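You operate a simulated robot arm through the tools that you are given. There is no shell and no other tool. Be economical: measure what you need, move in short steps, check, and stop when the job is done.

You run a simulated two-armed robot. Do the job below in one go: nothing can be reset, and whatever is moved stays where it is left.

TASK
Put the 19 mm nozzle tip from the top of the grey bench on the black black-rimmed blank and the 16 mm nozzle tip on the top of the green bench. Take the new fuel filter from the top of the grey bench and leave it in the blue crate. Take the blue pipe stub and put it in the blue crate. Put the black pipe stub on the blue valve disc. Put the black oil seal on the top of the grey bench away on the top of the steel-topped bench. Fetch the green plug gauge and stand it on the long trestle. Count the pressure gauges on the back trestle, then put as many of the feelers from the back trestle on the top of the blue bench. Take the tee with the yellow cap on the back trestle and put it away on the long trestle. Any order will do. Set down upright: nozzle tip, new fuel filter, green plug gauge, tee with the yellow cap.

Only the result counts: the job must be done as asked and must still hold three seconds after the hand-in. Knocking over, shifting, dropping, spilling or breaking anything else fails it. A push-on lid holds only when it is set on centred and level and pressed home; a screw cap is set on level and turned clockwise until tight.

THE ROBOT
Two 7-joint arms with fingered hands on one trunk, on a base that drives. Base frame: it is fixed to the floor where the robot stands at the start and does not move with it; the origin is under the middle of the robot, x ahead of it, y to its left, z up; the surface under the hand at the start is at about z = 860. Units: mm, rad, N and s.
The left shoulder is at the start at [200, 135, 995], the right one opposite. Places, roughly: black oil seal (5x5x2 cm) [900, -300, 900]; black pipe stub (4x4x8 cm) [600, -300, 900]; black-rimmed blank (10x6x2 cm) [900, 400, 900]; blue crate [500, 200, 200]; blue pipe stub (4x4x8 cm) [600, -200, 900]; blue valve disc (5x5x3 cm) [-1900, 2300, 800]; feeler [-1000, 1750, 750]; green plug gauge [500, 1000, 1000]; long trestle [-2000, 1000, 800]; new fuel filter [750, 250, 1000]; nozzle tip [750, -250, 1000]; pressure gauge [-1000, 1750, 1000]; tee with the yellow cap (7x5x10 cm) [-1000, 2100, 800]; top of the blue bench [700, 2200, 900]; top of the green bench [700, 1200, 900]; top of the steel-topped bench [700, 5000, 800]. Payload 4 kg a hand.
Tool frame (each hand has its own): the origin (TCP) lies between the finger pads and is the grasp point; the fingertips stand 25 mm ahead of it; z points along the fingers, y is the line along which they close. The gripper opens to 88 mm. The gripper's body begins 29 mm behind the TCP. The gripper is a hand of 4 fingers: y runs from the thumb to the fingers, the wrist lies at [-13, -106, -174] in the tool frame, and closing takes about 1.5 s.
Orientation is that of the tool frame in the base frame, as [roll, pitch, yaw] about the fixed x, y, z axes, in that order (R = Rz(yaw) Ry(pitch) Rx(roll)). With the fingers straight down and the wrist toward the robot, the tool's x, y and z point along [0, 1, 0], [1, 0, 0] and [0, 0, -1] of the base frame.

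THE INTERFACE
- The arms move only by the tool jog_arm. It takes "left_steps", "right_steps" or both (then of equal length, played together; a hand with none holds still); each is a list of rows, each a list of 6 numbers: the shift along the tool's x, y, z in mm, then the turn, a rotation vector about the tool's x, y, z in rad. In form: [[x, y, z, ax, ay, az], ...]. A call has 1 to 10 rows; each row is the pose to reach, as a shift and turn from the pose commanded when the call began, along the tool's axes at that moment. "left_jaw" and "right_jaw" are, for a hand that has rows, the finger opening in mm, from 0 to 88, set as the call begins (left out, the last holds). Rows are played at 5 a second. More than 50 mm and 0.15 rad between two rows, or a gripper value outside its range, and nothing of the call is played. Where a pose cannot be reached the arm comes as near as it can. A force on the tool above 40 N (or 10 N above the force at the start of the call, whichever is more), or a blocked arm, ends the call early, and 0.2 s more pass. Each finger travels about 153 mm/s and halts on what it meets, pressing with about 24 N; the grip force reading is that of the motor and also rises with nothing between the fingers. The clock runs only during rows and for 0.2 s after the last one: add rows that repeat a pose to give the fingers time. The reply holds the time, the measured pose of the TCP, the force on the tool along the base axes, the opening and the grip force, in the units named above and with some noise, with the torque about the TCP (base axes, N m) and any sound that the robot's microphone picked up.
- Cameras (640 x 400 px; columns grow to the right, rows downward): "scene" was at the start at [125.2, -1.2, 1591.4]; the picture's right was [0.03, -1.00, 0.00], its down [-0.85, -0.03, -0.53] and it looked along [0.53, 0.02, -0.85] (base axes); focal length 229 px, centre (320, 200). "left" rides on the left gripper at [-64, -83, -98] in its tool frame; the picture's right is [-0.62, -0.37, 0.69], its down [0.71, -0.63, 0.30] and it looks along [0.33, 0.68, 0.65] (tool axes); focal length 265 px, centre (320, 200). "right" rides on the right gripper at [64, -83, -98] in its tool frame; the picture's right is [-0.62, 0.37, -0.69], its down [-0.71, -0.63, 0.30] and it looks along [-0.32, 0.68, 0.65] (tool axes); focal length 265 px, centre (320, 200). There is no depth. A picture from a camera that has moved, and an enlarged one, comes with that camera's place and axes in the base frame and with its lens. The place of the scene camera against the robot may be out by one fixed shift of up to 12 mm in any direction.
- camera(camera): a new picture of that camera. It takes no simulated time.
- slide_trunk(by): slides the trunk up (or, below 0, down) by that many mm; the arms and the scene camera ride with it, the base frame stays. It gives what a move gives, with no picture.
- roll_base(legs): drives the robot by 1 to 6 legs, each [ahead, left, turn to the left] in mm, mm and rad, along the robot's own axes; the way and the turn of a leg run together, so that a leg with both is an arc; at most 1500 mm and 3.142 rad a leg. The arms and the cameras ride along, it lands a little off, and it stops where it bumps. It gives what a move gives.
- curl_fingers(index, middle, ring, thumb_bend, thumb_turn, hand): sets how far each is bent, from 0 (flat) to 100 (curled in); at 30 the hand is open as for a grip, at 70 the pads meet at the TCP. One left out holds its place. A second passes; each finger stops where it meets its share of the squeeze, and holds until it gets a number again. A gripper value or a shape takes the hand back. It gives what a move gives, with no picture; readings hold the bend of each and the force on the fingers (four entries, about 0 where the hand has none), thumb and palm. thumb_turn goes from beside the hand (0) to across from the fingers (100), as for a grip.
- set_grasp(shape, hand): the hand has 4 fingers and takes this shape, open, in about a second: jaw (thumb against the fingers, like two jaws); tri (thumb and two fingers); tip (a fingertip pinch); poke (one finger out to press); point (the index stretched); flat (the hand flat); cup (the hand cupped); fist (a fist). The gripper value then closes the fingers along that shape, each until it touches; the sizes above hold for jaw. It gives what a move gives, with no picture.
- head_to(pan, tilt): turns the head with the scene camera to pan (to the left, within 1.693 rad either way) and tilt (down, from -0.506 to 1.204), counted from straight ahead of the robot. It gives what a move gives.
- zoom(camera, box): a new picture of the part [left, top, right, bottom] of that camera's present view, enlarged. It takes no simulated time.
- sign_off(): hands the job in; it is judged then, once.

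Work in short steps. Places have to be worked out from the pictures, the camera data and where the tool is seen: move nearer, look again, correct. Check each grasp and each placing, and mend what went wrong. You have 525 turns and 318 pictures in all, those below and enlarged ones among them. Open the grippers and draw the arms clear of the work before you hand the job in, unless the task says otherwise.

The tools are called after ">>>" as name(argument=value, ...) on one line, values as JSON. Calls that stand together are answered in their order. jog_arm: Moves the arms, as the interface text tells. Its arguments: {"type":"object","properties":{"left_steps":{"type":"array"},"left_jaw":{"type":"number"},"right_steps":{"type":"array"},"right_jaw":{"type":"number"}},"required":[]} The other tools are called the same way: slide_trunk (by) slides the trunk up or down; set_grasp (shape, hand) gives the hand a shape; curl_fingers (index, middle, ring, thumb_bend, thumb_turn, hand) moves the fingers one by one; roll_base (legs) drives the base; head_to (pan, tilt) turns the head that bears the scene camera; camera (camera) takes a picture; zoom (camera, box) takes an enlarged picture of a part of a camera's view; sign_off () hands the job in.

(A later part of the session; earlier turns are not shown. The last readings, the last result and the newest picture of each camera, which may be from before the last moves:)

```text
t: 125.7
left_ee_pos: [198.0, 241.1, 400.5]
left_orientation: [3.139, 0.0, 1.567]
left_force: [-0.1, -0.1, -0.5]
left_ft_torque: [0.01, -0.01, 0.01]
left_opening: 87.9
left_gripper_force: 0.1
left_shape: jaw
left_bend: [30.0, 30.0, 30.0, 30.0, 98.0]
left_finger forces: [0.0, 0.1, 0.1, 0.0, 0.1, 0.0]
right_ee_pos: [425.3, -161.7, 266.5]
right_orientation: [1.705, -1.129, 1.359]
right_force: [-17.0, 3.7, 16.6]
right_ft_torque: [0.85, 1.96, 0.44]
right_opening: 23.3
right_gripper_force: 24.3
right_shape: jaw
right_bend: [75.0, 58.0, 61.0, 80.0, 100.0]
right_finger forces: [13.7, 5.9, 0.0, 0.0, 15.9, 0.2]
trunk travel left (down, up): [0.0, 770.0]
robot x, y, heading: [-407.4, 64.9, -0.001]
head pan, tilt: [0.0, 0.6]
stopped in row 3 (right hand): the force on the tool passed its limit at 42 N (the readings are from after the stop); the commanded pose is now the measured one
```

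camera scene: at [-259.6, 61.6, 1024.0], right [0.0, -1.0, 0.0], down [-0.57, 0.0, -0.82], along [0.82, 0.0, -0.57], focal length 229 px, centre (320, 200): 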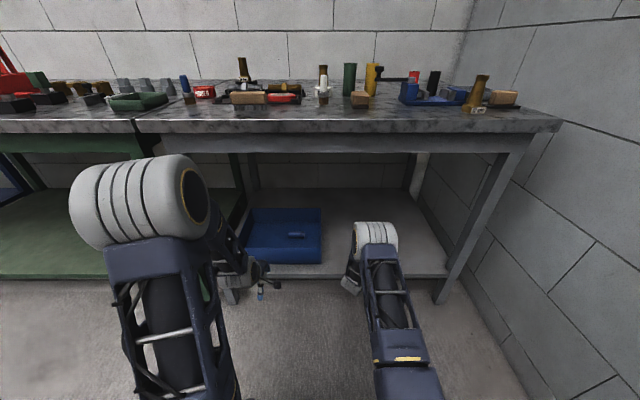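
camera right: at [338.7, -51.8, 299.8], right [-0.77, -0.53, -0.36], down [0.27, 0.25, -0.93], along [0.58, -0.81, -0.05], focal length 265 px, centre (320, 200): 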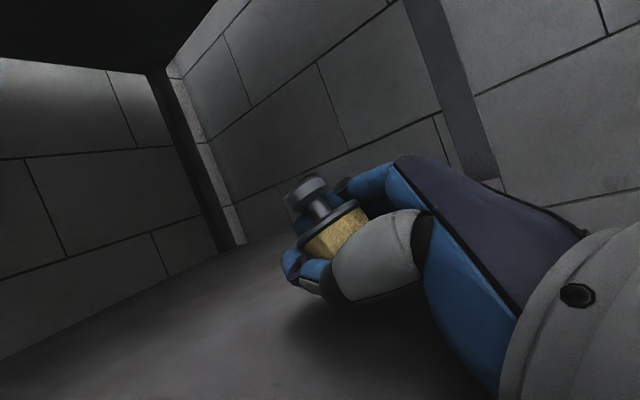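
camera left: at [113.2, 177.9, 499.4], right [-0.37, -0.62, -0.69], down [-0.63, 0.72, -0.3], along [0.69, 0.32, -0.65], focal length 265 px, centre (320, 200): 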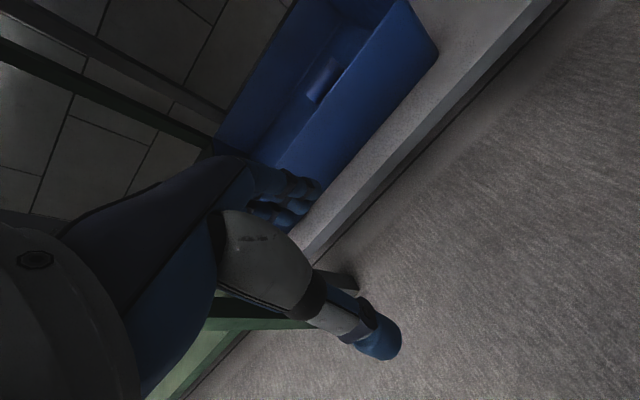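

The palm touched the shelf edge, not the filter. I raise 15 mm, move 42 mm toward the shelf's front edge so the wrist is off it, and lower again.

>>> jog_arm(right_steps=[[13.6, 6.4, -0.9, 0, 0, 0], [9.8, 8.8, -42.6, 0, 0, 0], [-3.8, 2.4, -41.8, 0, 0, 0], [-8, 0.5, -41.5, 0, 0, 0], [-12, -1.4, -41.2, 0, 0, 0]])

>>> camera(camera="right")

```text
t: 126.9
left_ee_pos: [197.4, 242.3, 401.4]
left_orientation: [3.141, -0.001, 1.567]
left_force: [-0.6, -1.0, 0.3]
left_ft_torque: [0.01, -0.01, -0.02]
left_opening: 87.4
left_gripper_force: 0.1
left_shape: jaw
left_bend: [30.0, 30.0, 30.0, 30.0, 98.0]
left_finger forces: [0.0, 0.0, 0.0, 0.0, 0.1, 0.0]
right_ee_pos: [385.7, -165.7, 258.3]
right_orientation: [1.697, -1.129, 1.366]
right_force: [-5.4, -2.4, 19.5]
right_ft_torque: [-0.14, 0.07, -0.01]
right_opening: 23.3
right_gripper_force: 23.9
right_shape: jaw
right_bend: [75.0, 58.0, 61.0, 81.0, 100.0]
right_finger forces: [26.3, 5.5, 0.0, 0.1, 16.0, 0.0]
trunk travel left (down, up): [0.0, 770.0]
robot x, y, heading: [-407.6, 64.8, -0.003]
head pan, tilt: [0.0, 0.6]
```

```text
215 pictures are left
camera right: at [297.7, -53.0, 286.2], right [-0.77, -0.53, -0.37], down [0.28, 0.24, -0.93], along [0.58, -0.81, -0.04], focal length 265 px, centre (320, 200)
```

right: 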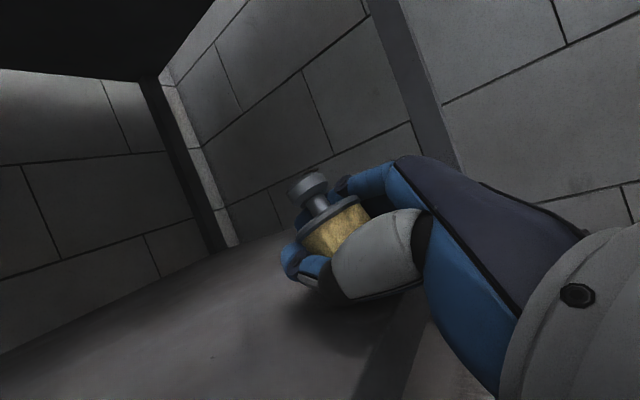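

Contact with the filter or index finger now, about 20 N. I ease off 2 mm and open slightly.

>>> jog_arm(right_steps=[[1.8, 0.8, 0, 0, 0, 0], [1.8, 0.8, 0, 0, 0, 0], [1.8, 0.8, 0, 0, 0, 0], [1.8, 0.8, 0, 0, 0, 0], [1.8, 0.8, 0, 0, 0, 0]], right_jaw=45)

>>> zoom(camera="right", box=[230, 140, 430, 340])

```text
t: 128.1
left_ee_pos: [197.9, 242.0, 400.5]
left_orientation: [3.139, 0.0, 1.567]
left_force: [0.4, 0.5, 0.5]
left_ft_torque: [0.03, 0.01, 0.01]
left_opening: 87.8
left_gripper_force: 0.0
left_shape: jaw
left_bend: [30.0, 30.0, 30.0, 30.0, 98.0]
left_finger forces: [0.0, 0.1, 0.0, 0.1, 0.0, 0.0]
right_ee_pos: [384.4, -162.7, 257.8]
right_orientation: [1.715, -1.133, 1.35]
right_force: [-0.7, -0.2, -0.5]
right_ft_torque: [-0.02, 0.0, 0.0]
right_opening: 44.7
right_gripper_force: 0.0
right_shape: jaw
right_bend: [74.0, 44.0, 41.0, 69.0, 100.0]
right_finger forces: [4.6, 0.5, 0.1, 0.0, 0.0, 0.1]
trunk travel left (down, up): [0.0, 770.0]
robot x, y, heading: [-403.9, 62.9, 0.0]
head pan, tilt: [0.0, 0.6]
```

```text
2.00 times, centred on (330, 240) of right
camera zoom: at [296.9, -52.5, 285.9], right [-0.77, -0.53, -0.36], down [0.27, 0.25, -0.93], along [0.58, -0.81, -0.05], focal length 531 px, centre (300, 120)
```

zoom: 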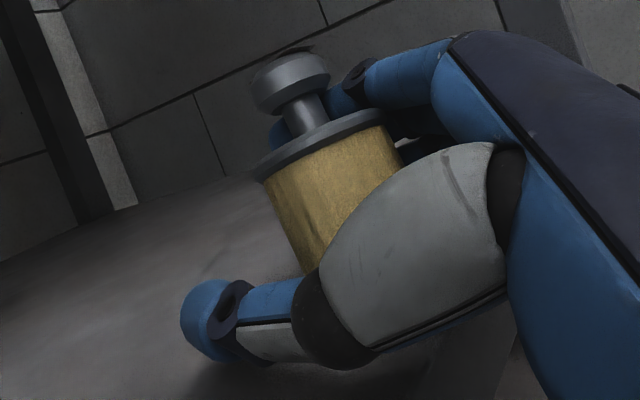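

It stands upright now. I open fully and withdraw back along the fingers.

>>> jog_arm(right_steps=[[0, 0, 0, 0, 0, 0], [0, 0, 0, 0, 0, 0], [0, 0, 0, 0, 0, 0], [0, 0, 0, 0, 0, 0], [0, 0, 0, 0, 0, 0]], right_jaw=88)

>>> zoom(camera="right", box=[230, 140, 430, 340])

```text
t: 129.3
left_ee_pos: [198.2, 242.0, 399.2]
left_orientation: [3.14, -0.001, 1.567]
left_force: [0.0, 0.5, -0.4]
left_ft_torque: [0.0, -0.02, 0.01]
left_opening: 87.5
left_gripper_force: 0.1
left_shape: jaw
left_bend: [30.0, 30.0, 30.0, 30.0, 98.0]
left_finger forces: [0.0, 0.0, 0.0, 0.1, 0.0, 0.0]
right_ee_pos: [384.4, -163.6, 257.8]
right_orientation: [1.713, -1.132, 1.351]
right_force: [-0.1, 0.4, -0.3]
right_ft_torque: [-0.03, -0.02, 0.04]
right_opening: 87.8
right_gripper_force: 0.1
right_shape: jaw
right_bend: [30.0, 30.0, 30.0, 30.0, 98.0]
right_finger forces: [0.5, 0.1, 0.1, 0.0, 0.0, 0.0]
trunk travel left (down, up): [0.0, 770.0]
robot x, y, heading: [-409.7, 66.5, -0.008]
head pan, tilt: [0.0, 0.6]
```

```text
2.00 times, centred on (330, 240) of right
camera zoom: at [296.9, -52.4, 286.0], right [-0.77, -0.53, -0.36], down [0.27, 0.25, -0.93], along [0.58, -0.81, -0.04], focal length 531 px, centre (300, 120)
```

zoom: 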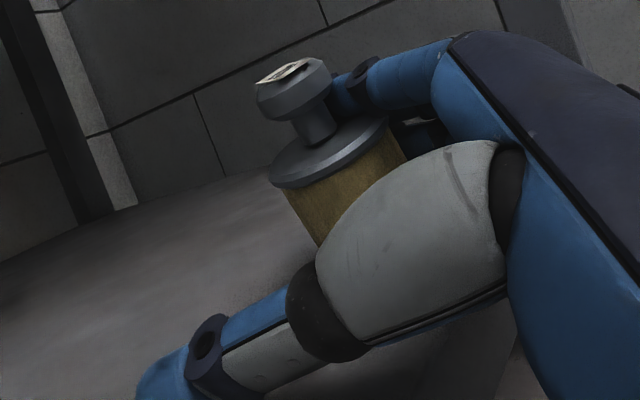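

Opening tilted the filter toward the thumb; the index finger seems to lie under its base. I stretch the index flat to slide it out.

>>> curl_fingers(hand="right", index=0)

>>> zoom(camera="right", box=[230, 140, 430, 340])

```text
t: 130.3
left_ee_pos: [198.0, 242.0, 400.4]
left_orientation: [3.141, -0.001, 1.568]
left_force: [0.2, 0.3, 0.4]
left_ft_torque: [0.01, 0.01, 0.02]
left_opening: 87.8
left_gripper_force: 0.0
left_shape: jaw
left_bend: [30.0, 30.0, 30.0, 30.0, 98.0]
left_finger forces: [0.2, 0.0, 0.0, 0.0, 0.0, 0.1]
right_ee_pos: [385.0, -164.9, 257.6]
right_orientation: [1.716, -1.132, 1.348]
right_force: [-0.5, -0.4, 0.8]
right_ft_torque: [0.0, -0.02, 0.0]
right_opening: 118.0
right_gripper_force: 0.2
right_shape: fingers
right_bend: [0.0, 30.0, 30.0, 30.0, 98.0]
right_finger forces: [0.0, 0.1, 0.0, 0.0, 0.0, 0.0]
trunk travel left (down, up): [0.0, 770.0]
robot x, y, heading: [-404.3, 64.3, -0.002]
head pan, tilt: [0.0, 0.6]
```

```text
2.00 times, centred on (330, 240) of right
camera zoom: at [296.9, -52.5, 286.0], right [-0.77, -0.53, -0.36], down [0.27, 0.25, -0.93], along [0.58, -0.81, -0.04], focal length 531 px, centre (300, 120)
```

zoom: 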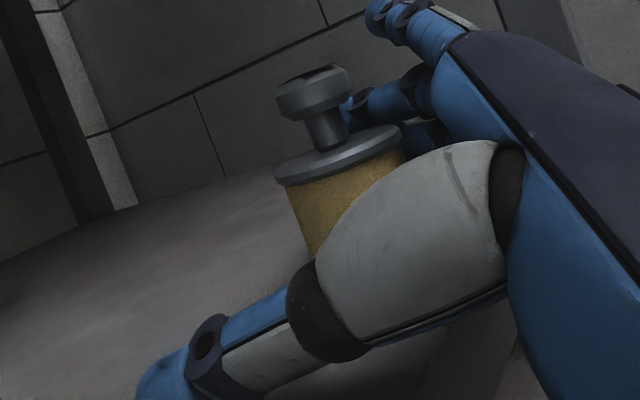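

Upright now. I withdraw the hand straight back.

>>> jog_arm(right_steps=[[0, 0, -15, 0, 0, 0], [0, 0, -35, 0, 0, 0], [0, 0, -60, 0, 0, 0], [0, 0, -90, 0, 0, 0], [0, 0, -120, 0, 0, 0]])

>>> camera(camera="right")

>>> zoom(camera="scene", box=[330, 200, 450, 290])

```text
t: 131.5
left_ee_pos: [198.2, 242.4, 400.8]
left_orientation: [3.14, -0.003, 1.569]
left_force: [-0.3, -0.7, 0.0]
left_ft_torque: [-0.05, -0.01, 0.0]
left_opening: 87.7
left_gripper_force: 0.0
left_shape: jaw
left_bend: [30.0, 30.0, 30.0, 30.0, 98.0]
left_finger forces: [0.0, 0.0, 0.1, 0.1, 0.1, 0.1]
right_ee_pos: [265.0, -153.0, 264.3]
right_orientation: [1.711, -1.131, 1.353]
right_force: [-0.9, 0.2, 0.5]
right_ft_torque: [-0.01, -0.02, 0.01]
right_opening: 118.4
right_gripper_force: 0.0
right_shape: fingers
right_bend: [0.0, 30.0, 30.0, 30.0, 98.0]
right_finger forces: [0.0, 0.0, 0.0, 0.0, 0.0, 0.0]
trunk travel left (down, up): [0.0, 770.0]
robot x, y, heading: [-403.9, 64.2, -0.0]
head pan, tilt: [0.0, 0.6]
```

```text
211 pictures are left
camera right: at [176.7, -40.8, 293.9], right [-0.77, -0.53, -0.36], down [0.27, 0.25, -0.93], along [0.58, -0.81, -0.04], focal length 265 px, centre (320, 200)
```

right: 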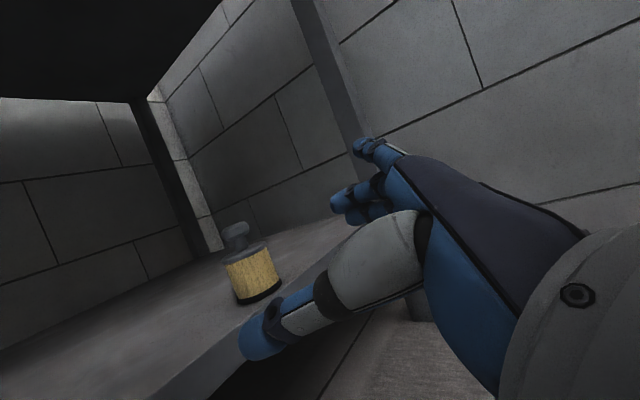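

```text
4.44 times, centred on (390, 245) of scene
camera zoom: at [-259.9, 61.7, 1024.0], right [0.0, -1.0, 0.0], down [-0.56, 0.0, -0.83], along [0.83, 0.0, -0.57], focal length 1019 px, centre (9, 0)
```

zoom: 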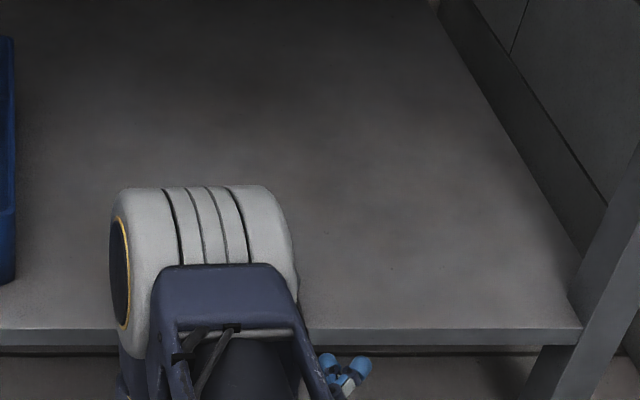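

The filter stands near the shelf's front edge at about [385, -183]. I turn the hand back to fingers-down: first undo the roll, raising the hand a bit.

>>> jog_arm(right_steps=[[0, 0, -15, 0.03, 0, 0.14], [0, 0, -15, 0.06, 0, 0.28], [0, 0, -15, 0.09, 0, 0.41]], right_jaw=88)

>>> jog_arm(right_steps=[[0, 0, 0, 0, -0.14, 0], [0, 0, 0, 0, -0.28, 0], [0, 0, 0, 0, -0.42, 0], [0, 0, 0, 0, -0.56, 0], [0, 0, 0, 0, -0.7, 0], [0, 0, 0, 0, -0.84, 0], [0, 0, 0, 0, -0.98, 0], [0, 0, 0, 0, -1.12, 0], [0, 0, 0, 0, -1.26, 0], [0, 0, 0, 0, -1.4, 0]])

```text
t: 132.3
left_ee_pos: [197.7, 242.4, 402.0]
left_orientation: [3.14, -0.002, 1.566]
left_force: [-0.2, 0.0, -0.2]
left_ft_torque: [-0.03, -0.02, -0.01]
left_opening: 87.6
left_gripper_force: 0.2
left_shape: jaw
left_bend: [30.0, 30.0, 30.0, 30.0, 98.0]
left_finger forces: [0.1, 0.0, 0.0, 0.0, 0.0, 0.1]
right_ee_pos: [249.6, -150.2, 267.2]
right_orientation: [2.927, -1.486, 0.211]
right_force: [0.1, -0.1, -0.7]
right_ft_torque: [0.02, 0.0, 0.0]
right_opening: 87.9
right_gripper_force: 0.0
right_shape: jaw
right_bend: [30.0, 30.0, 30.0, 30.0, 98.0]
right_finger forces: [0.0, 0.0, 0.0, 0.0, 0.0, 0.1]
trunk travel left (down, up): [0.0, 770.0]
robot x, y, heading: [-408.1, 65.8, -0.004]
head pan, tilt: [0.0, 0.6]
```

```text
t: 134.5
left_ee_pos: [196.9, 242.0, 400.6]
left_orientation: [3.139, -0.003, 1.567]
left_force: [1.4, 0.1, -0.1]
left_ft_torque: [-0.03, 0.03, -0.01]
left_opening: 87.9
left_gripper_force: 0.1
left_shape: jaw
left_bend: [30.0, 30.0, 30.0, 30.0, 98.0]
left_finger forces: [0.1, 0.1, 0.1, 0.0, 0.0, 0.0]
right_ee_pos: [249.4, -150.3, 265.8]
right_orientation: [3.122, -0.089, -0.001]
right_force: [0.0, 0.6, 0.3]
right_ft_torque: [0.0, -0.01, 0.01]
right_opening: 88.1
right_gripper_force: 0.0
right_shape: jaw
right_bend: [30.0, 30.0, 30.0, 30.0, 98.0]
right_finger forces: [0.0, 0.0, 0.0, 0.1, 0.1, 0.0]
trunk travel left (down, up): [0.0, 770.0]
robot x, y, heading: [-402.6, 63.7, 0.002]
head pan, tilt: [0.0, 0.6]
```

>>> jog_arm(right_steps=[[0, 0, -13, 0, -0.05, -0.13], [0, 0, -26, 0, -0.089, -0.27], [0, 0, -39, 0, -0.089, -0.41], [0, 0, -52, 0, -0.089, -0.55], [0, 0, -65, 0, -0.089, -0.69], [0, 0, -78, 0, -0.089, -0.83], [0, 0, -91, 0, -0.089, -0.97], [0, 0, -104, 0, -0.089, -1.11], [0, 0, -117, 0, -0.089, -1.25], [0, 0, -125, 0, -0.089, -1.39]])

>>> camera(camera="right")

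```text
t: 136.7
left_ee_pos: [197.7, 241.9, 400.8]
left_orientation: [3.139, -0.002, 1.567]
left_force: [0.1, -0.1, -0.2]
left_ft_torque: [0.0, -0.01, 0.02]
left_opening: 87.6
left_gripper_force: 0.0
left_shape: jaw
left_bend: [30.0, 30.0, 30.0, 30.0, 98.0]
left_finger forces: [0.0, 0.0, 0.0, 0.1, 0.0, 0.1]
right_ee_pos: [239.1, -149.4, 390.6]
right_orientation: [3.103, 0.067, 1.386]
right_force: [-0.1, -0.2, 0.7]
right_ft_torque: [0.01, -0.01, -0.01]
right_opening: 87.8
right_gripper_force: 0.1
right_shape: jaw
right_bend: [30.0, 30.0, 30.0, 30.0, 98.0]
right_finger forces: [0.0, 0.1, 0.0, 0.1, 0.0, 0.1]
trunk travel left (down, up): [0.0, 770.0]
robot x, y, heading: [-407.1, 64.5, -0.004]
head pan, tilt: [0.0, 0.6]
```

```text
209 pictures are left
camera right: at [165.9, -63.3, 480.4], right [0.23, -0.62, 0.75], down [-0.74, -0.61, -0.28], along [0.63, -0.49, -0.6], focal length 265 px, centre (320, 200)
```

right: 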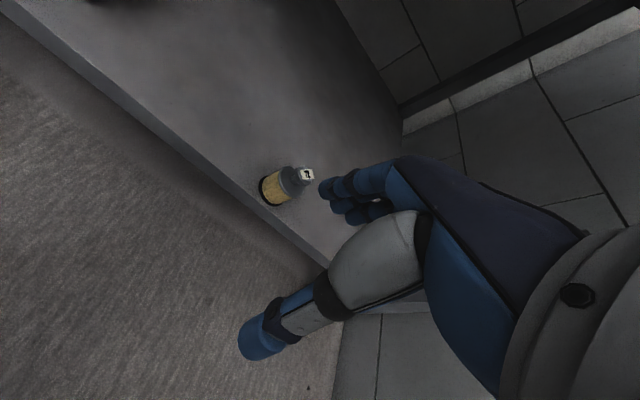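

I level the hand, finish the yaw, and move above the filter at about [381, -187].

>>> jog_arm(right_steps=[[-2.5, 36, 0, 0.01, 0.017, -0.046], [-5.5, 73, 0, 0.02, 0.034, -0.092], [-8.3, 110, 0, 0.029, 0.05, -0.14], [-11.2, 146, 0, 0.0385, 0.067, -0.185]])

>>> camera(camera="right")

>>> zoom(camera="scene", box=[350, 230, 430, 300])

```text
t: 137.7
left_ee_pos: [197.5, 241.9, 400.5]
left_orientation: [3.14, -0.004, 1.565]
left_force: [-0.8, 0.0, -0.5]
left_ft_torque: [-0.06, 0.04, -0.04]
left_opening: 87.5
left_gripper_force: 0.2
left_shape: jaw
left_bend: [30.0, 30.0, 30.0, 30.0, 98.0]
left_finger forces: [0.0, 0.0, 0.0, 0.0, 0.1, 0.0]
right_ee_pos: [379.5, -186.4, 396.4]
right_orientation: [-3.137, 0.003, 1.573]
right_force: [-0.1, 0.3, -0.9]
right_ft_torque: [-0.02, -0.01, -0.02]
right_opening: 88.0
right_gripper_force: 0.1
right_shape: jaw
right_bend: [30.0, 30.0, 30.0, 30.0, 98.0]
right_finger forces: [0.1, 0.0, 0.0, 0.1, 0.0, 0.0]
trunk travel left (down, up): [0.0, 770.0]
robot x, y, heading: [-401.2, 61.0, -0.001]
head pan, tilt: [0.0, 0.6]
```

```text
208 pictures are left
camera right: at [296.0, -121.3, 495.4], right [0.37, -0.62, 0.69], down [-0.63, -0.72, -0.3], along [0.68, -0.32, -0.66], focal length 265 px, centre (320, 200)
```

right: 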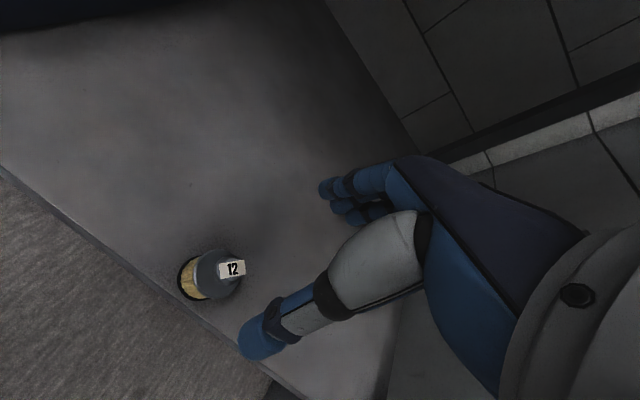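

```text
5.71 times, centred on (390, 265) of scene
camera zoom: at [-259.9, 61.7, 1024.0], right [0.0, -1.0, 0.0], down [-0.56, 0.0, -0.83], along [0.83, 0.0, -0.56], focal length 1310 px, centre (-80, -171)
```

zoom: 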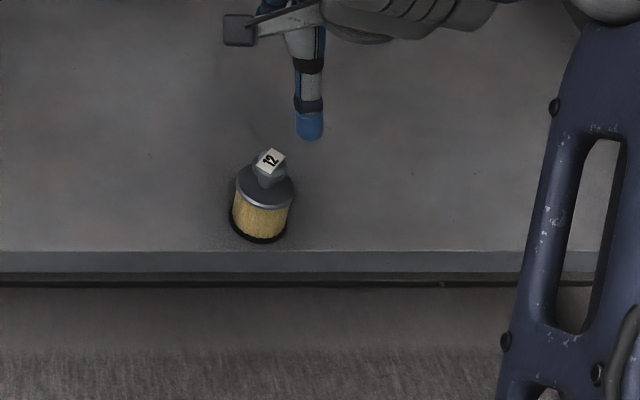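

The view matches the earlier pre-grasp; the filter is at about [374, -180]. I correct and descend lower this time, to z≈277.

>>> jog_arm(right_steps=[[6.5, -5.5, 0, 0, 0, 0], [6.5, -5.5, 40, 0, 0, 0], [6.5, -5.5, 75, 0, 0, 0], [6.5, -5.5, 100, 0, 0, 0], [6.5, -5.5, 119, 0, 0, 0]])

>>> camera(camera="right")

```text
t: 138.9
left_ee_pos: [197.2, 242.6, 400.9]
left_orientation: [3.139, -0.001, 1.568]
left_force: [-0.4, -0.5, 0.1]
left_ft_torque: [0.0, -0.03, 0.04]
left_opening: 87.8
left_gripper_force: 0.0
left_shape: jaw
left_bend: [30.0, 30.0, 30.0, 30.0, 98.0]
left_finger forces: [0.0, 0.0, 0.0, 0.0, 0.1, 0.1]
right_ee_pos: [373.3, -178.7, 278.7]
right_orientation: [-3.134, 0.0, 1.573]
right_force: [1.0, 0.8, 0.2]
right_ft_torque: [0.01, 0.0, 0.0]
right_opening: 88.2
right_gripper_force: 0.0
right_shape: jaw
right_bend: [30.0, 30.0, 30.0, 30.0, 98.0]
right_finger forces: [0.0, 0.0, 0.0, 0.0, 0.0, 0.1]
trunk travel left (down, up): [0.0, 770.0]
robot x, y, heading: [-402.4, 63.9, -0.004]
head pan, tilt: [0.0, 0.6]
```

```text
206 pictures are left
camera right: at [290.3, -113.7, 377.2], right [0.37, -0.62, 0.69], down [-0.63, -0.72, -0.3], along [0.68, -0.33, -0.66], focal length 265 px, centre (320, 200)
```

right: 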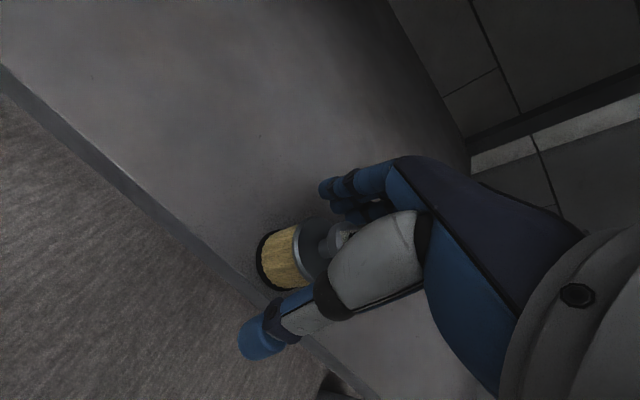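

I go 7 mm lower for a firmer hold, then close.

>>> jog_arm(right_steps=[[0, 0, 3, 0, 0, 0], [0, 0, 5, 0, 0, 0], [0, 0, 7, 0, 0, 0]])

>>> jog_arm(right_steps=[[0, 0, 0, 0, 0, 0], [0, 0, 0, 0, 0, 0], [0, 0, 0, 0, 0, 0], [0, 0, 0, 0, 0, 0], [0, 0, 0, 0, 0, 0], [0, 0, 0, 0, 0, 0], [0, 0, 0, 0, 0, 0], [0, 0, 0, 0, 0, 0]], right_jaw=0)

>>> camera(camera="right")

```text
t: 139.7
left_ee_pos: [197.0, 242.1, 400.9]
left_orientation: [3.139, 0.0, 1.566]
left_force: [0.5, 0.3, -0.2]
left_ft_torque: [0.04, -0.03, -0.01]
left_opening: 87.8
left_gripper_force: 0.0
left_shape: jaw
left_bend: [30.0, 30.0, 30.0, 30.0, 98.0]
left_finger forces: [0.0, 0.0, 0.0, 0.1, 0.0, 0.1]
right_ee_pos: [372.7, -179.3, 271.7]
right_orientation: [-3.135, 0.001, 1.573]
right_force: [-0.4, 0.0, -0.4]
right_ft_torque: [-0.02, 0.01, 0.04]
right_opening: 88.0
right_gripper_force: 0.1
right_shape: jaw
right_bend: [30.0, 30.0, 30.0, 30.0, 98.0]
right_finger forces: [0.0, 0.0, 0.0, 0.1, 0.0, 0.0]
trunk travel left (down, up): [0.0, 770.0]
robot x, y, heading: [-405.5, 68.5, -0.001]
head pan, tilt: [0.0, 0.6]
```

```text
t: 141.5
left_ee_pos: [197.2, 241.5, 400.7]
left_orientation: [3.14, -0.002, 1.567]
left_force: [-0.5, 0.4, 0.0]
left_ft_torque: [-0.04, 0.02, -0.02]
left_opening: 87.8
left_gripper_force: 0.0
left_shape: jaw
left_bend: [30.0, 30.0, 30.0, 30.0, 98.0]
left_finger forces: [0.0, 0.0, 0.0, 0.0, 0.0, 0.2]
right_ee_pos: [373.9, -179.5, 270.7]
right_orientation: [-3.136, 0.0, 1.572]
right_force: [0.6, 0.7, -0.2]
right_ft_torque: [0.0, 0.01, -0.03]
right_opening: 31.6
right_gripper_force: 24.1
right_shape: jaw
right_bend: [74.0, 49.0, 52.0, 73.0, 100.0]
right_finger forces: [10.9, 7.0, 3.4, 0.0, 19.5, 0.0]
trunk travel left (down, up): [0.0, 770.0]
robot x, y, heading: [-402.8, 66.5, -0.002]
head pan, tilt: [0.0, 0.6]
```

```text
205 pictures are left
camera right: at [289.8, -114.5, 369.5], right [0.37, -0.62, 0.69], down [-0.63, -0.72, -0.3], along [0.68, -0.33, -0.66], focal length 265 px, centre (320, 200)
```

right: 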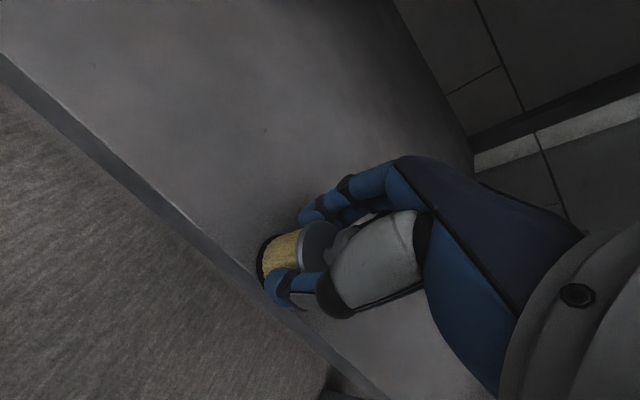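

This grip is firm, with no side load. I lift 150 mm and check.

>>> jog_arm(right_steps=[[0, 0, -10, 0, 0, 0], [0, 0, -30, 0, 0, 0], [0, 0, -60, 0, 0, 0], [0, 0, -90, 0, 0, 0], [0, 0, -120, 0, 0, 0], [0, 0, -155, 0, 0, 0]])

>>> camera(camera="right")

>>> camera(camera="scene")

```text
t: 142.9
left_ee_pos: [198.1, 242.4, 399.8]
left_orientation: [3.141, -0.001, 1.568]
left_force: [-0.4, 0.1, -0.3]
left_ft_torque: [0.01, 0.03, -0.01]
left_opening: 87.6
left_gripper_force: 0.1
left_shape: jaw
left_bend: [30.0, 30.0, 30.0, 30.0, 98.0]
left_finger forces: [0.0, 0.0, 0.0, 0.0, 0.0, 0.0]
right_ee_pos: [375.6, -179.6, 423.0]
right_orientation: [-3.137, 0.001, 1.57]
right_force: [-0.4, 0.2, -0.4]
right_ft_torque: [0.02, -0.02, -0.01]
right_opening: 31.3
right_gripper_force: 24.0
right_shape: jaw
right_bend: [74.0, 49.0, 52.0, 73.0, 100.0]
right_finger forces: [10.8, 6.8, 3.5, 0.0, 19.6, 0.0]
trunk travel left (down, up): [0.0, 770.0]
robot x, y, heading: [-402.3, 66.6, -0.003]
head pan, tilt: [0.0, 0.6]
```

```text
204 pictures are left
camera right: at [292.0, -114.5, 522.2], right [0.37, -0.62, 0.69], down [-0.63, -0.72, -0.3], along [0.68, -0.32, -0.66], focal length 265 px, centre (320, 200)
```

right: 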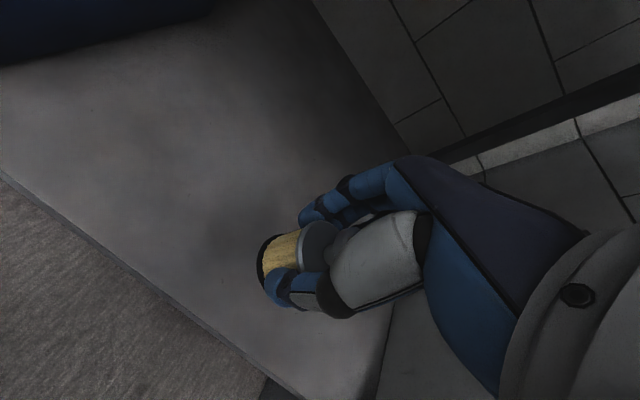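

```text
203 pictures are left
camera scene: at [-259.9, 61.7, 1023.9], right [0.0, -1.0, 0.0], down [-0.57, 0.0, -0.82], along [0.82, 0.0, -0.57], focal length 229 px, centre (320, 200)
```

scene: 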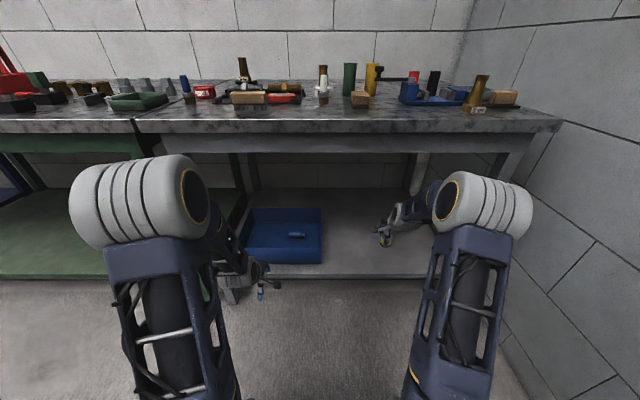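

Held well. I drive left about 475 mm so the hand is in front of the left part of the crate.

>>> roll_base(legs=[[0, 470, 0]])

>>> camera(camera="right")

>>> camera(camera="scene")

```text
t: 145.7
left_ee_pos: [196.2, 709.0, 401.5]
left_orientation: [3.14, -0.002, 1.575]
left_force: [0.4, -0.5, -0.3]
left_ft_torque: [0.0, -0.02, 0.02]
left_opening: 87.7
left_gripper_force: 0.1
left_shape: jaw
left_bend: [30.0, 30.0, 30.0, 30.0, 98.0]
left_finger forces: [0.1, 0.1, 0.0, 0.0, 0.0, 0.0]
right_ee_pos: [376.5, 287.7, 422.8]
right_orientation: [-3.138, 0.002, 1.579]
right_force: [-0.1, 0.4, -0.8]
right_ft_torque: [0.02, 0.01, -0.03]
right_opening: 31.6
right_gripper_force: 23.4
right_shape: jaw
right_bend: [74.0, 49.0, 52.0, 73.0, 100.0]
right_finger forces: [10.8, 6.9, 3.5, 0.0, 19.5, 0.0]
trunk travel left (down, up): [0.0, 770.0]
robot x, y, heading: [-402.0, 527.3, 0.003]
head pan, tilt: [0.0, 0.6]
```

```text
202 pictures are left
camera right: at [293.6, 352.8, 521.9], right [0.38, -0.62, 0.69], down [-0.63, -0.72, -0.3], along [0.68, -0.32, -0.66], focal length 265 px, centre (320, 200)
```

right: 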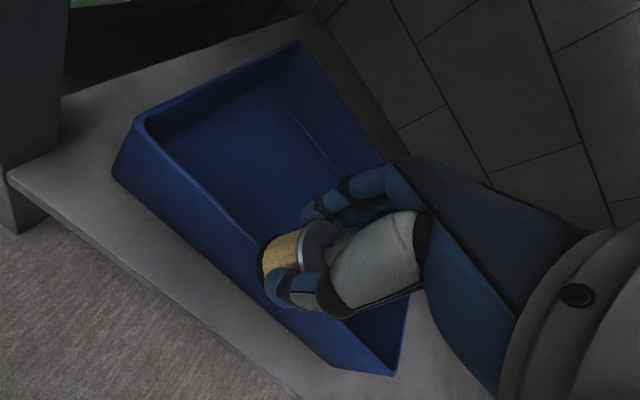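

```text
201 pictures are left
camera scene: at [-259.6, 525.4, 1024.0], right [0.0, -1.0, 0.0], down [-0.57, 0.0, -0.83], along [0.82, 0.0, -0.57], focal length 229 px, centre (320, 200)
```

scene: 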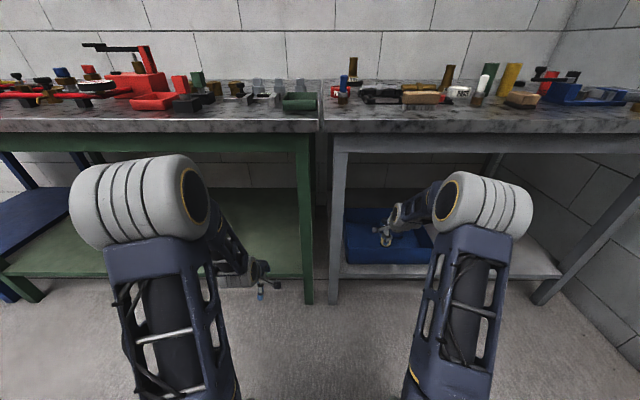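

The crate is confirmed: x 404–668, y 65–412, rim ≈ 325. I extend to x≈530, well inside, keeping the height.

>>> jog_arm(right_steps=[[0, 39, 0, 0, 0, 0], [0, 78, 0, 0, 0, 0], [0, 116, 0, 0, 0, 0], [0, 154, 0, 0, 0, 0]])

>>> camera(camera="right")

```text
t: 146.7
left_ee_pos: [196.1, 708.3, 400.2]
left_orientation: [3.14, -0.002, 1.576]
left_force: [-0.8, 0.3, -0.3]
left_ft_torque: [0.0, 0.01, 0.01]
left_opening: 87.7
left_gripper_force: 0.1
left_shape: jaw
left_bend: [30.0, 30.0, 30.0, 30.0, 98.0]
left_finger forces: [0.1, 0.1, 0.0, 0.1, 0.0, 0.0]
right_ee_pos: [531.3, 291.2, 424.0]
right_orientation: [-3.135, 0.002, 1.579]
right_force: [0.2, -0.5, -1.2]
right_ft_torque: [-0.01, 0.03, 0.01]
right_opening: 31.3
right_gripper_force: 24.3
right_shape: jaw
right_bend: [74.0, 50.0, 52.0, 73.0, 100.0]
right_finger forces: [10.8, 6.9, 3.5, 0.1, 19.5, 0.0]
trunk travel left (down, up): [0.0, 770.0]
robot x, y, heading: [-405.4, 529.6, 0.007]
head pan, tilt: [0.0, 0.6]
```

```text
200 pictures are left
camera right: at [447.3, 355.5, 521.6], right [0.38, -0.62, 0.69], down [-0.63, -0.72, -0.3], along [0.68, -0.32, -0.66], focal length 265 px, centre (320, 200)
```

right: 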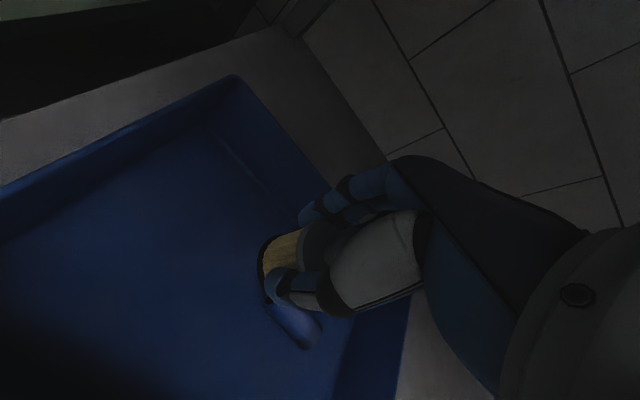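

The stub is at about [560, 160], well clear. I lower the filter.

>>> jog_arm(right_steps=[[0, 0, 40, 0, 0, 0], [0, 0, 80, 0, 0, 0], [0, 0, 115, 0, 0, 0], [0, 0, 130, 0, 0, 0], [0, 0, 137, 0, 0, 0], [0, 0, 141, 0, 0, 0]])

>>> jog_arm(right_steps=[[0, 0, 2, 0, 0, 0], [0, 0, 4, 0, 0, 0], [0, 0, 6, 0, 0, 0], [0, 0, 8, 0, 0, 0]])

```text
t: 148.1
left_ee_pos: [196.0, 708.8, 400.5]
left_orientation: [3.141, -0.002, 1.574]
left_force: [-0.1, -0.1, 0.5]
left_ft_torque: [0.0, 0.04, 0.01]
left_opening: 87.6
left_gripper_force: 0.1
left_shape: jaw
left_bend: [30.0, 30.0, 30.0, 30.0, 98.0]
left_finger forces: [0.0, 0.1, 0.0, 0.0, 0.0, 0.0]
right_ee_pos: [531.0, 288.7, 282.3]
right_orientation: [-3.136, 0.003, 1.579]
right_force: [0.2, 0.4, -0.7]
right_ft_torque: [0.02, 0.01, -0.03]
right_opening: 31.5
right_gripper_force: 23.9
right_shape: jaw
right_bend: [74.0, 50.0, 52.0, 73.0, 100.0]
right_finger forces: [10.7, 6.9, 3.8, 0.0, 19.4, 0.1]
trunk travel left (down, up): [0.0, 770.0]
robot x, y, heading: [-405.4, 532.0, 0.006]
head pan, tilt: [0.0, 0.6]
```

```text
t: 149.1
left_ee_pos: [195.8, 708.1, 400.6]
left_orientation: [3.139, -0.002, 1.574]
left_force: [0.0, -0.8, -0.9]
left_ft_torque: [0.02, -0.01, 0.01]
left_opening: 87.5
left_gripper_force: 0.1
left_shape: jaw
left_bend: [30.0, 30.0, 30.0, 30.0, 98.0]
left_finger forces: [0.1, 0.0, 0.0, 0.0, 0.1, 0.0]
right_ee_pos: [532.2, 288.9, 278.5]
right_orientation: [3.14, 0.004, 1.578]
right_force: [-2.1, 0.0, 26.5]
right_ft_torque: [-0.04, 0.07, 0.01]
right_opening: 32.6
right_gripper_force: 24.4
right_shape: jaw
right_bend: [74.0, 50.0, 53.0, 73.0, 100.0]
right_finger forces: [12.0, 7.9, 4.4, 0.0, 23.8, 0.1]
trunk travel left (down, up): [0.0, 770.0]
robot x, y, heading: [-400.9, 531.6, 0.001]
head pan, tilt: [0.0, 0.6]
```

Contact at 278.5. I ease off 4 mm and open.

>>> jog_arm(right_steps=[[0, 0, -4, 0, 0, 0], [0, 0, -5, 0, 0, 0]])

>>> jog_arm(right_steps=[[0, 0, 0, 0, 0, 0], [0, 0, 0, 0, 0, 0], [0, 0, 0, 0, 0, 0], [0, 0, 0, 0, 0, 0], [0, 0, 0, 0, 0, 0], [0, 0, 0, 0, 0, 0]], right_jaw=88)

>>> jog_arm(right_steps=[[0, 0, -15, 0, 0, 0], [0, 0, -40, 0, 0, 0], [0, 0, -80, 0, 0, 0], [0, 0, -120, 0, 0, 0], [0, 0, -150, 0, 0, 0]])

>>> camera(camera="right")

```text
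t: 149.7
left_ee_pos: [196.8, 709.6, 400.4]
left_orientation: [3.14, -0.001, 1.575]
left_force: [-0.1, -0.8, -0.3]
left_ft_torque: [0.03, 0.0, -0.03]
left_opening: 87.7
left_gripper_force: 0.0
left_shape: jaw
left_bend: [30.0, 30.0, 30.0, 30.0, 98.0]
left_finger forces: [0.0, 0.0, 0.0, 0.0, 0.0, 0.0]
right_ee_pos: [531.2, 288.4, 276.9]
right_orientation: [-3.137, 0.002, 1.578]
right_force: [3.4, 0.1, 14.9]
right_ft_torque: [-0.09, -0.11, 0.02]
right_opening: 32.3
right_gripper_force: 23.8
right_shape: jaw
right_bend: [74.0, 49.0, 52.0, 74.0, 100.0]
right_finger forces: [13.5, 8.6, 4.2, 0.0, 20.7, 0.1]
trunk travel left (down, up): [0.0, 770.0]
robot x, y, heading: [-405.8, 525.5, 0.002]
head pan, tilt: [0.0, 0.6]
```

```text
t: 151.1
left_ee_pos: [195.6, 708.0, 400.4]
left_orientation: [3.139, -0.003, 1.576]
left_force: [-0.2, 0.1, -1.0]
left_ft_torque: [-0.03, 0.0, 0.04]
left_opening: 87.8
left_gripper_force: 0.0
left_shape: jaw
left_bend: [30.0, 30.0, 30.0, 30.0, 98.0]
left_finger forces: [0.0, 0.1, 0.1, 0.0, 0.0, 0.1]
right_ee_pos: [530.1, 289.9, 277.9]
right_orientation: [-3.136, 0.001, 1.578]
right_force: [-1.5, 0.4, 0.4]
right_ft_torque: [0.0, 0.01, 0.02]
right_opening: 87.3
right_gripper_force: 0.1
right_shape: jaw
right_bend: [30.0, 30.0, 30.0, 30.0, 98.0]
right_finger forces: [0.0, 0.1, 0.0, 0.0, 0.1, 0.0]
trunk travel left (down, up): [0.0, 770.0]
robot x, y, heading: [-403.0, 528.4, 0.0]
head pan, tilt: [0.0, 0.6]
```

```text
t: 152.3
left_ee_pos: [196.6, 709.0, 400.8]
left_orientation: [3.139, -0.001, 1.576]
left_force: [0.1, -0.1, -0.5]
left_ft_torque: [-0.01, -0.03, 0.01]
left_opening: 87.9
left_gripper_force: 0.0
left_shape: jaw
left_bend: [30.0, 30.0, 30.0, 30.0, 98.0]
left_finger forces: [0.0, 0.0, 0.0, 0.1, 0.0, 0.0]
right_ee_pos: [530.0, 290.3, 429.9]
right_orientation: [-3.136, 0.001, 1.579]
right_force: [-0.3, 0.0, -0.8]
right_ft_torque: [-0.05, 0.02, -0.01]
right_opening: 87.3
right_gripper_force: 0.0
right_shape: jaw
right_bend: [30.0, 30.0, 30.0, 30.0, 98.0]
right_finger forces: [0.1, 0.0, 0.0, 0.0, 0.1, 0.1]
trunk travel left (down, up): [0.0, 770.0]
robot x, y, heading: [-401.2, 528.1, 0.005]
head pan, tilt: [0.0, 0.6]
```

```text
199 pictures are left
camera right: at [446.7, 354.6, 528.6], right [0.38, -0.62, 0.69], down [-0.63, -0.72, -0.3], along [0.68, -0.32, -0.66], focal length 265 px, centre (320, 200)
```

right: 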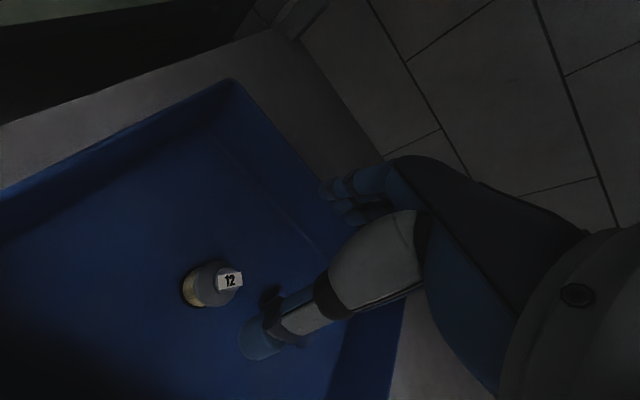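

The filter stands upright in the crate. I withdraw the right hand over the rim and raise the trunk.

>>> jog_arm(right_steps=[[0, -48, 0, 0, 0, 0], [0, -96, 0, 0, 0, 0], [0, -144, 0, 0, 0, 0], [0, -192, 0, 0, 0, 0], [0, -240, 0, 0, 0, 0], [0, -288, 0, 0, 0, 0], [0, -335, 0, 0, 0, 0]])

>>> slide_trunk(by=400)

>>> slide_trunk(by=200)

>>> roll_base(legs=[[0, -500, 0], [390, 0, 0]])

>>> head_to(pan=0, tilt=0.85)

>>> camera(camera="scene")

```text
t: 153.9
left_ee_pos: [196.7, 708.7, 401.5]
left_orientation: [3.139, -0.001, 1.575]
left_force: [0.0, 0.1, 0.2]
left_ft_torque: [0.01, -0.02, 0.0]
left_opening: 87.6
left_gripper_force: 0.1
left_shape: jaw
left_bend: [30.0, 30.0, 30.0, 30.0, 98.0]
left_finger forces: [0.0, 0.0, 0.0, 0.0, 0.0, 0.0]
right_ee_pos: [199.7, 288.9, 431.7]
right_orientation: [-3.139, 0.003, 1.58]
right_force: [-0.4, 0.2, 0.2]
right_ft_torque: [0.04, -0.02, 0.01]
right_opening: 87.6
right_gripper_force: 0.0
right_shape: jaw
right_bend: [30.0, 30.0, 30.0, 30.0, 98.0]
right_finger forces: [0.0, 0.0, 0.1, 0.1, 0.0, 0.1]
trunk travel left (down, up): [0.0, 770.0]
robot x, y, heading: [-405.2, 531.7, 0.001]
head pan, tilt: [0.0, 0.6]
```

```text
t: 157.7
left_ee_pos: [196.3, 708.2, 800.6]
left_orientation: [3.14, -0.003, 1.573]
left_force: [-0.3, -0.1, 0.2]
left_ft_torque: [-0.03, -0.02, 0.01]
left_opening: 87.7
left_gripper_force: 0.0
left_shape: jaw
left_bend: [30.0, 30.0, 30.0, 30.0, 98.0]
left_finger forces: [0.0, 0.1, 0.1, 0.0, 0.0, 0.0]
right_ee_pos: [198.0, 289.7, 831.0]
right_orientation: [-3.136, 0.002, 1.577]
right_force: [-0.3, -0.1, 0.3]
right_ft_torque: [0.04, -0.03, 0.01]
right_opening: 87.8
right_gripper_force: 0.0
right_shape: jaw
right_bend: [30.0, 30.0, 30.0, 30.0, 98.0]
right_finger forces: [0.0, 0.0, 0.0, 0.1, 0.0, 0.0]
trunk travel left (down, up): [-400.0, 370.0]
robot x, y, heading: [-402.5, 524.7, 0.004]
head pan, tilt: [0.0, 0.6]
```

```text
t: 159.9
left_ee_pos: [196.7, 707.6, 1000.4]
left_orientation: [3.139, 0.0, 1.574]
left_force: [1.0, -0.8, 0.4]
left_ft_torque: [0.0, 0.01, 0.01]
left_opening: 88.0
left_gripper_force: 0.1
left_shape: jaw
left_bend: [30.0, 30.0, 30.0, 30.0, 98.0]
left_finger forces: [0.1, 0.1, 0.0, 0.1, 0.0, 0.1]
right_ee_pos: [198.5, 290.0, 1032.1]
right_orientation: [-3.136, 0.001, 1.577]
right_force: [-0.3, 1.0, -0.3]
right_ft_torque: [-0.03, 0.04, 0.01]
right_opening: 87.7
right_gripper_force: 0.1
right_shape: jaw
right_bend: [30.0, 30.0, 30.0, 30.0, 98.0]
right_finger forces: [0.0, 0.0, 0.1, 0.0, 0.0, 0.1]
trunk travel left (down, up): [-600.0, 170.0]
robot x, y, heading: [-404.7, 529.4, -0.001]
head pan, tilt: [0.0, 0.6]
```

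```text
t: 164.8
left_ee_pos: [589.9, 220.0, 1000.3]
left_orientation: [3.14, -0.001, 1.58]
left_force: [-1.1, -0.2, 0.5]
left_ft_torque: [0.01, 0.03, 0.01]
left_opening: 87.7
left_gripper_force: 0.1
left_shape: jaw
left_bend: [30.0, 30.0, 30.0, 30.0, 98.0]
left_finger forces: [0.0, 0.0, 0.0, 0.0, 0.0, 0.1]
right_ee_pos: [595.5, -200.3, 1031.5]
right_orientation: [-3.137, 0.001, 1.585]
right_force: [1.0, 0.1, 0.4]
right_ft_torque: [-0.02, 0.0, -0.01]
right_opening: 87.6
right_gripper_force: 0.2
right_shape: jaw
right_bend: [30.0, 30.0, 30.0, 30.0, 98.0]
right_finger forces: [0.0, 0.0, 0.0, 0.0, 0.0, 0.0]
trunk travel left (down, up): [-600.0, 170.0]
robot x, y, heading: [-7.6, 35.8, 0.01]
head pan, tilt: [0.0, 0.6]
```

```text
t: 165.6
left_ee_pos: [588.4, 219.8, 1000.1]
left_orientation: [3.141, -0.002, 1.58]
left_force: [0.4, -0.8, -0.3]
left_ft_torque: [0.02, -0.03, -0.01]
left_opening: 87.8
left_gripper_force: 0.1
left_shape: jaw
left_bend: [30.0, 30.0, 30.0, 30.0, 98.0]
left_finger forces: [0.0, 0.0, 0.0, 0.0, 0.0, 0.1]
right_ee_pos: [594.9, -199.8, 1031.4]
right_orientation: [-3.137, 0.002, 1.585]
right_force: [-0.4, -0.5, 0.7]
right_ft_torque: [-0.02, -0.01, -0.01]
right_opening: 87.5
right_gripper_force: 0.0
right_shape: jaw
right_bend: [30.0, 30.0, 30.0, 30.0, 98.0]
right_finger forces: [0.0, 0.1, 0.0, 0.0, 0.0, 0.1]
trunk travel left (down, up): [-600.0, 170.0]
robot x, y, heading: [-6.7, 35.6, 0.01]
head pan, tilt: [0.0, 0.85]
```

```text
198 pictures are left
camera scene: at [124.4, 33.4, 1603.2], right [0.01, -1.0, 0.0], down [-0.75, -0.01, -0.66], along [0.66, 0.01, -0.75], focal length 229 px, centre (320, 200)
```

scene: 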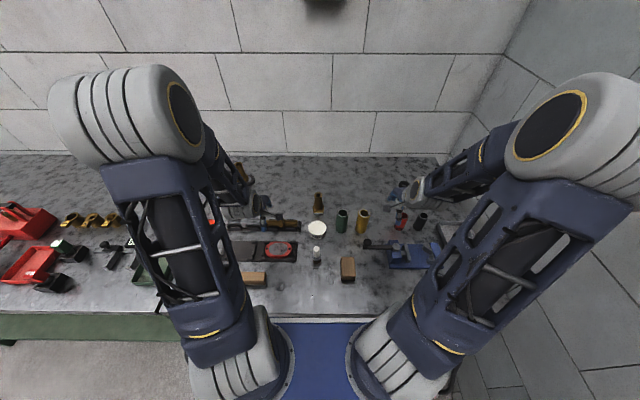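

Back at the grey bench. I zoom in to locate the 16 mm nozzle and the black stub.

>>> zoom(camera="scene", box=[290, 170, 450, 270])

>>> camera(camera="right")

>>> camera(camera="left")

```text
4.00 times, centred on (370, 220) of scene
camera zoom: at [124.4, 33.4, 1603.2], right [0.01, -1.0, 0.0], down [-0.75, -0.01, -0.66], along [0.66, 0.01, -0.75], focal length 917 px, centre (120, 120)
```

zoom: 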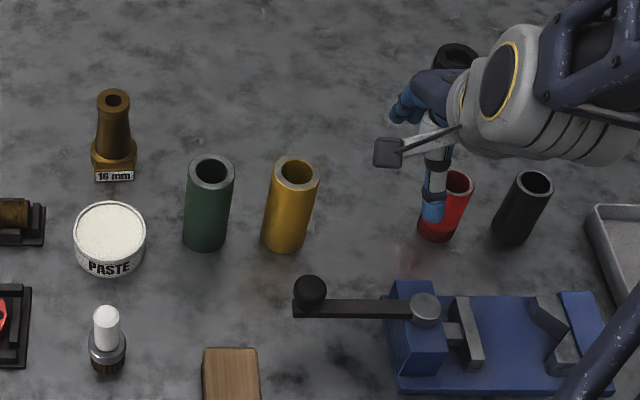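

```text
196 pictures are left
camera right: at [511.0, -135.6, 1130.3], right [0.38, -0.61, 0.69], down [-0.62, -0.72, -0.3], along [0.68, -0.32, -0.66], focal length 265 px, centre (320, 200)
```

right: 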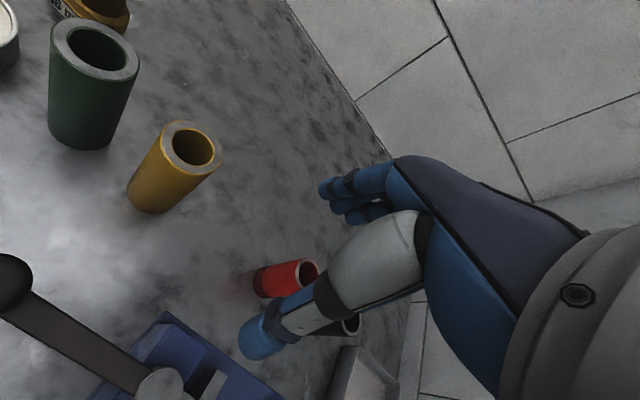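

```text
195 pictures are left
camera left: at [506.0, 154.4, 1099.4], right [-0.36, -0.62, -0.69], down [-0.64, 0.71, -0.3], along [0.68, 0.33, -0.65], focal length 265 px, centre (320, 200)
```

left: 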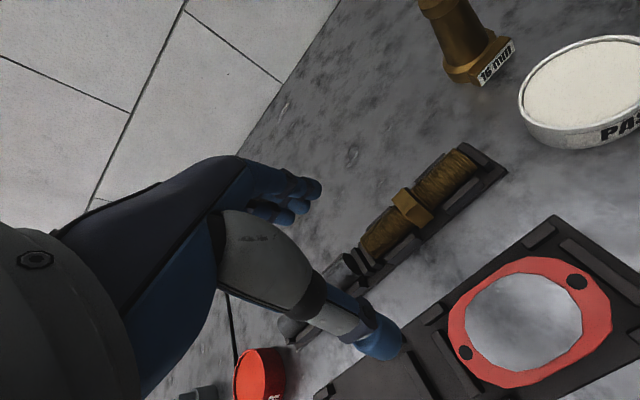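

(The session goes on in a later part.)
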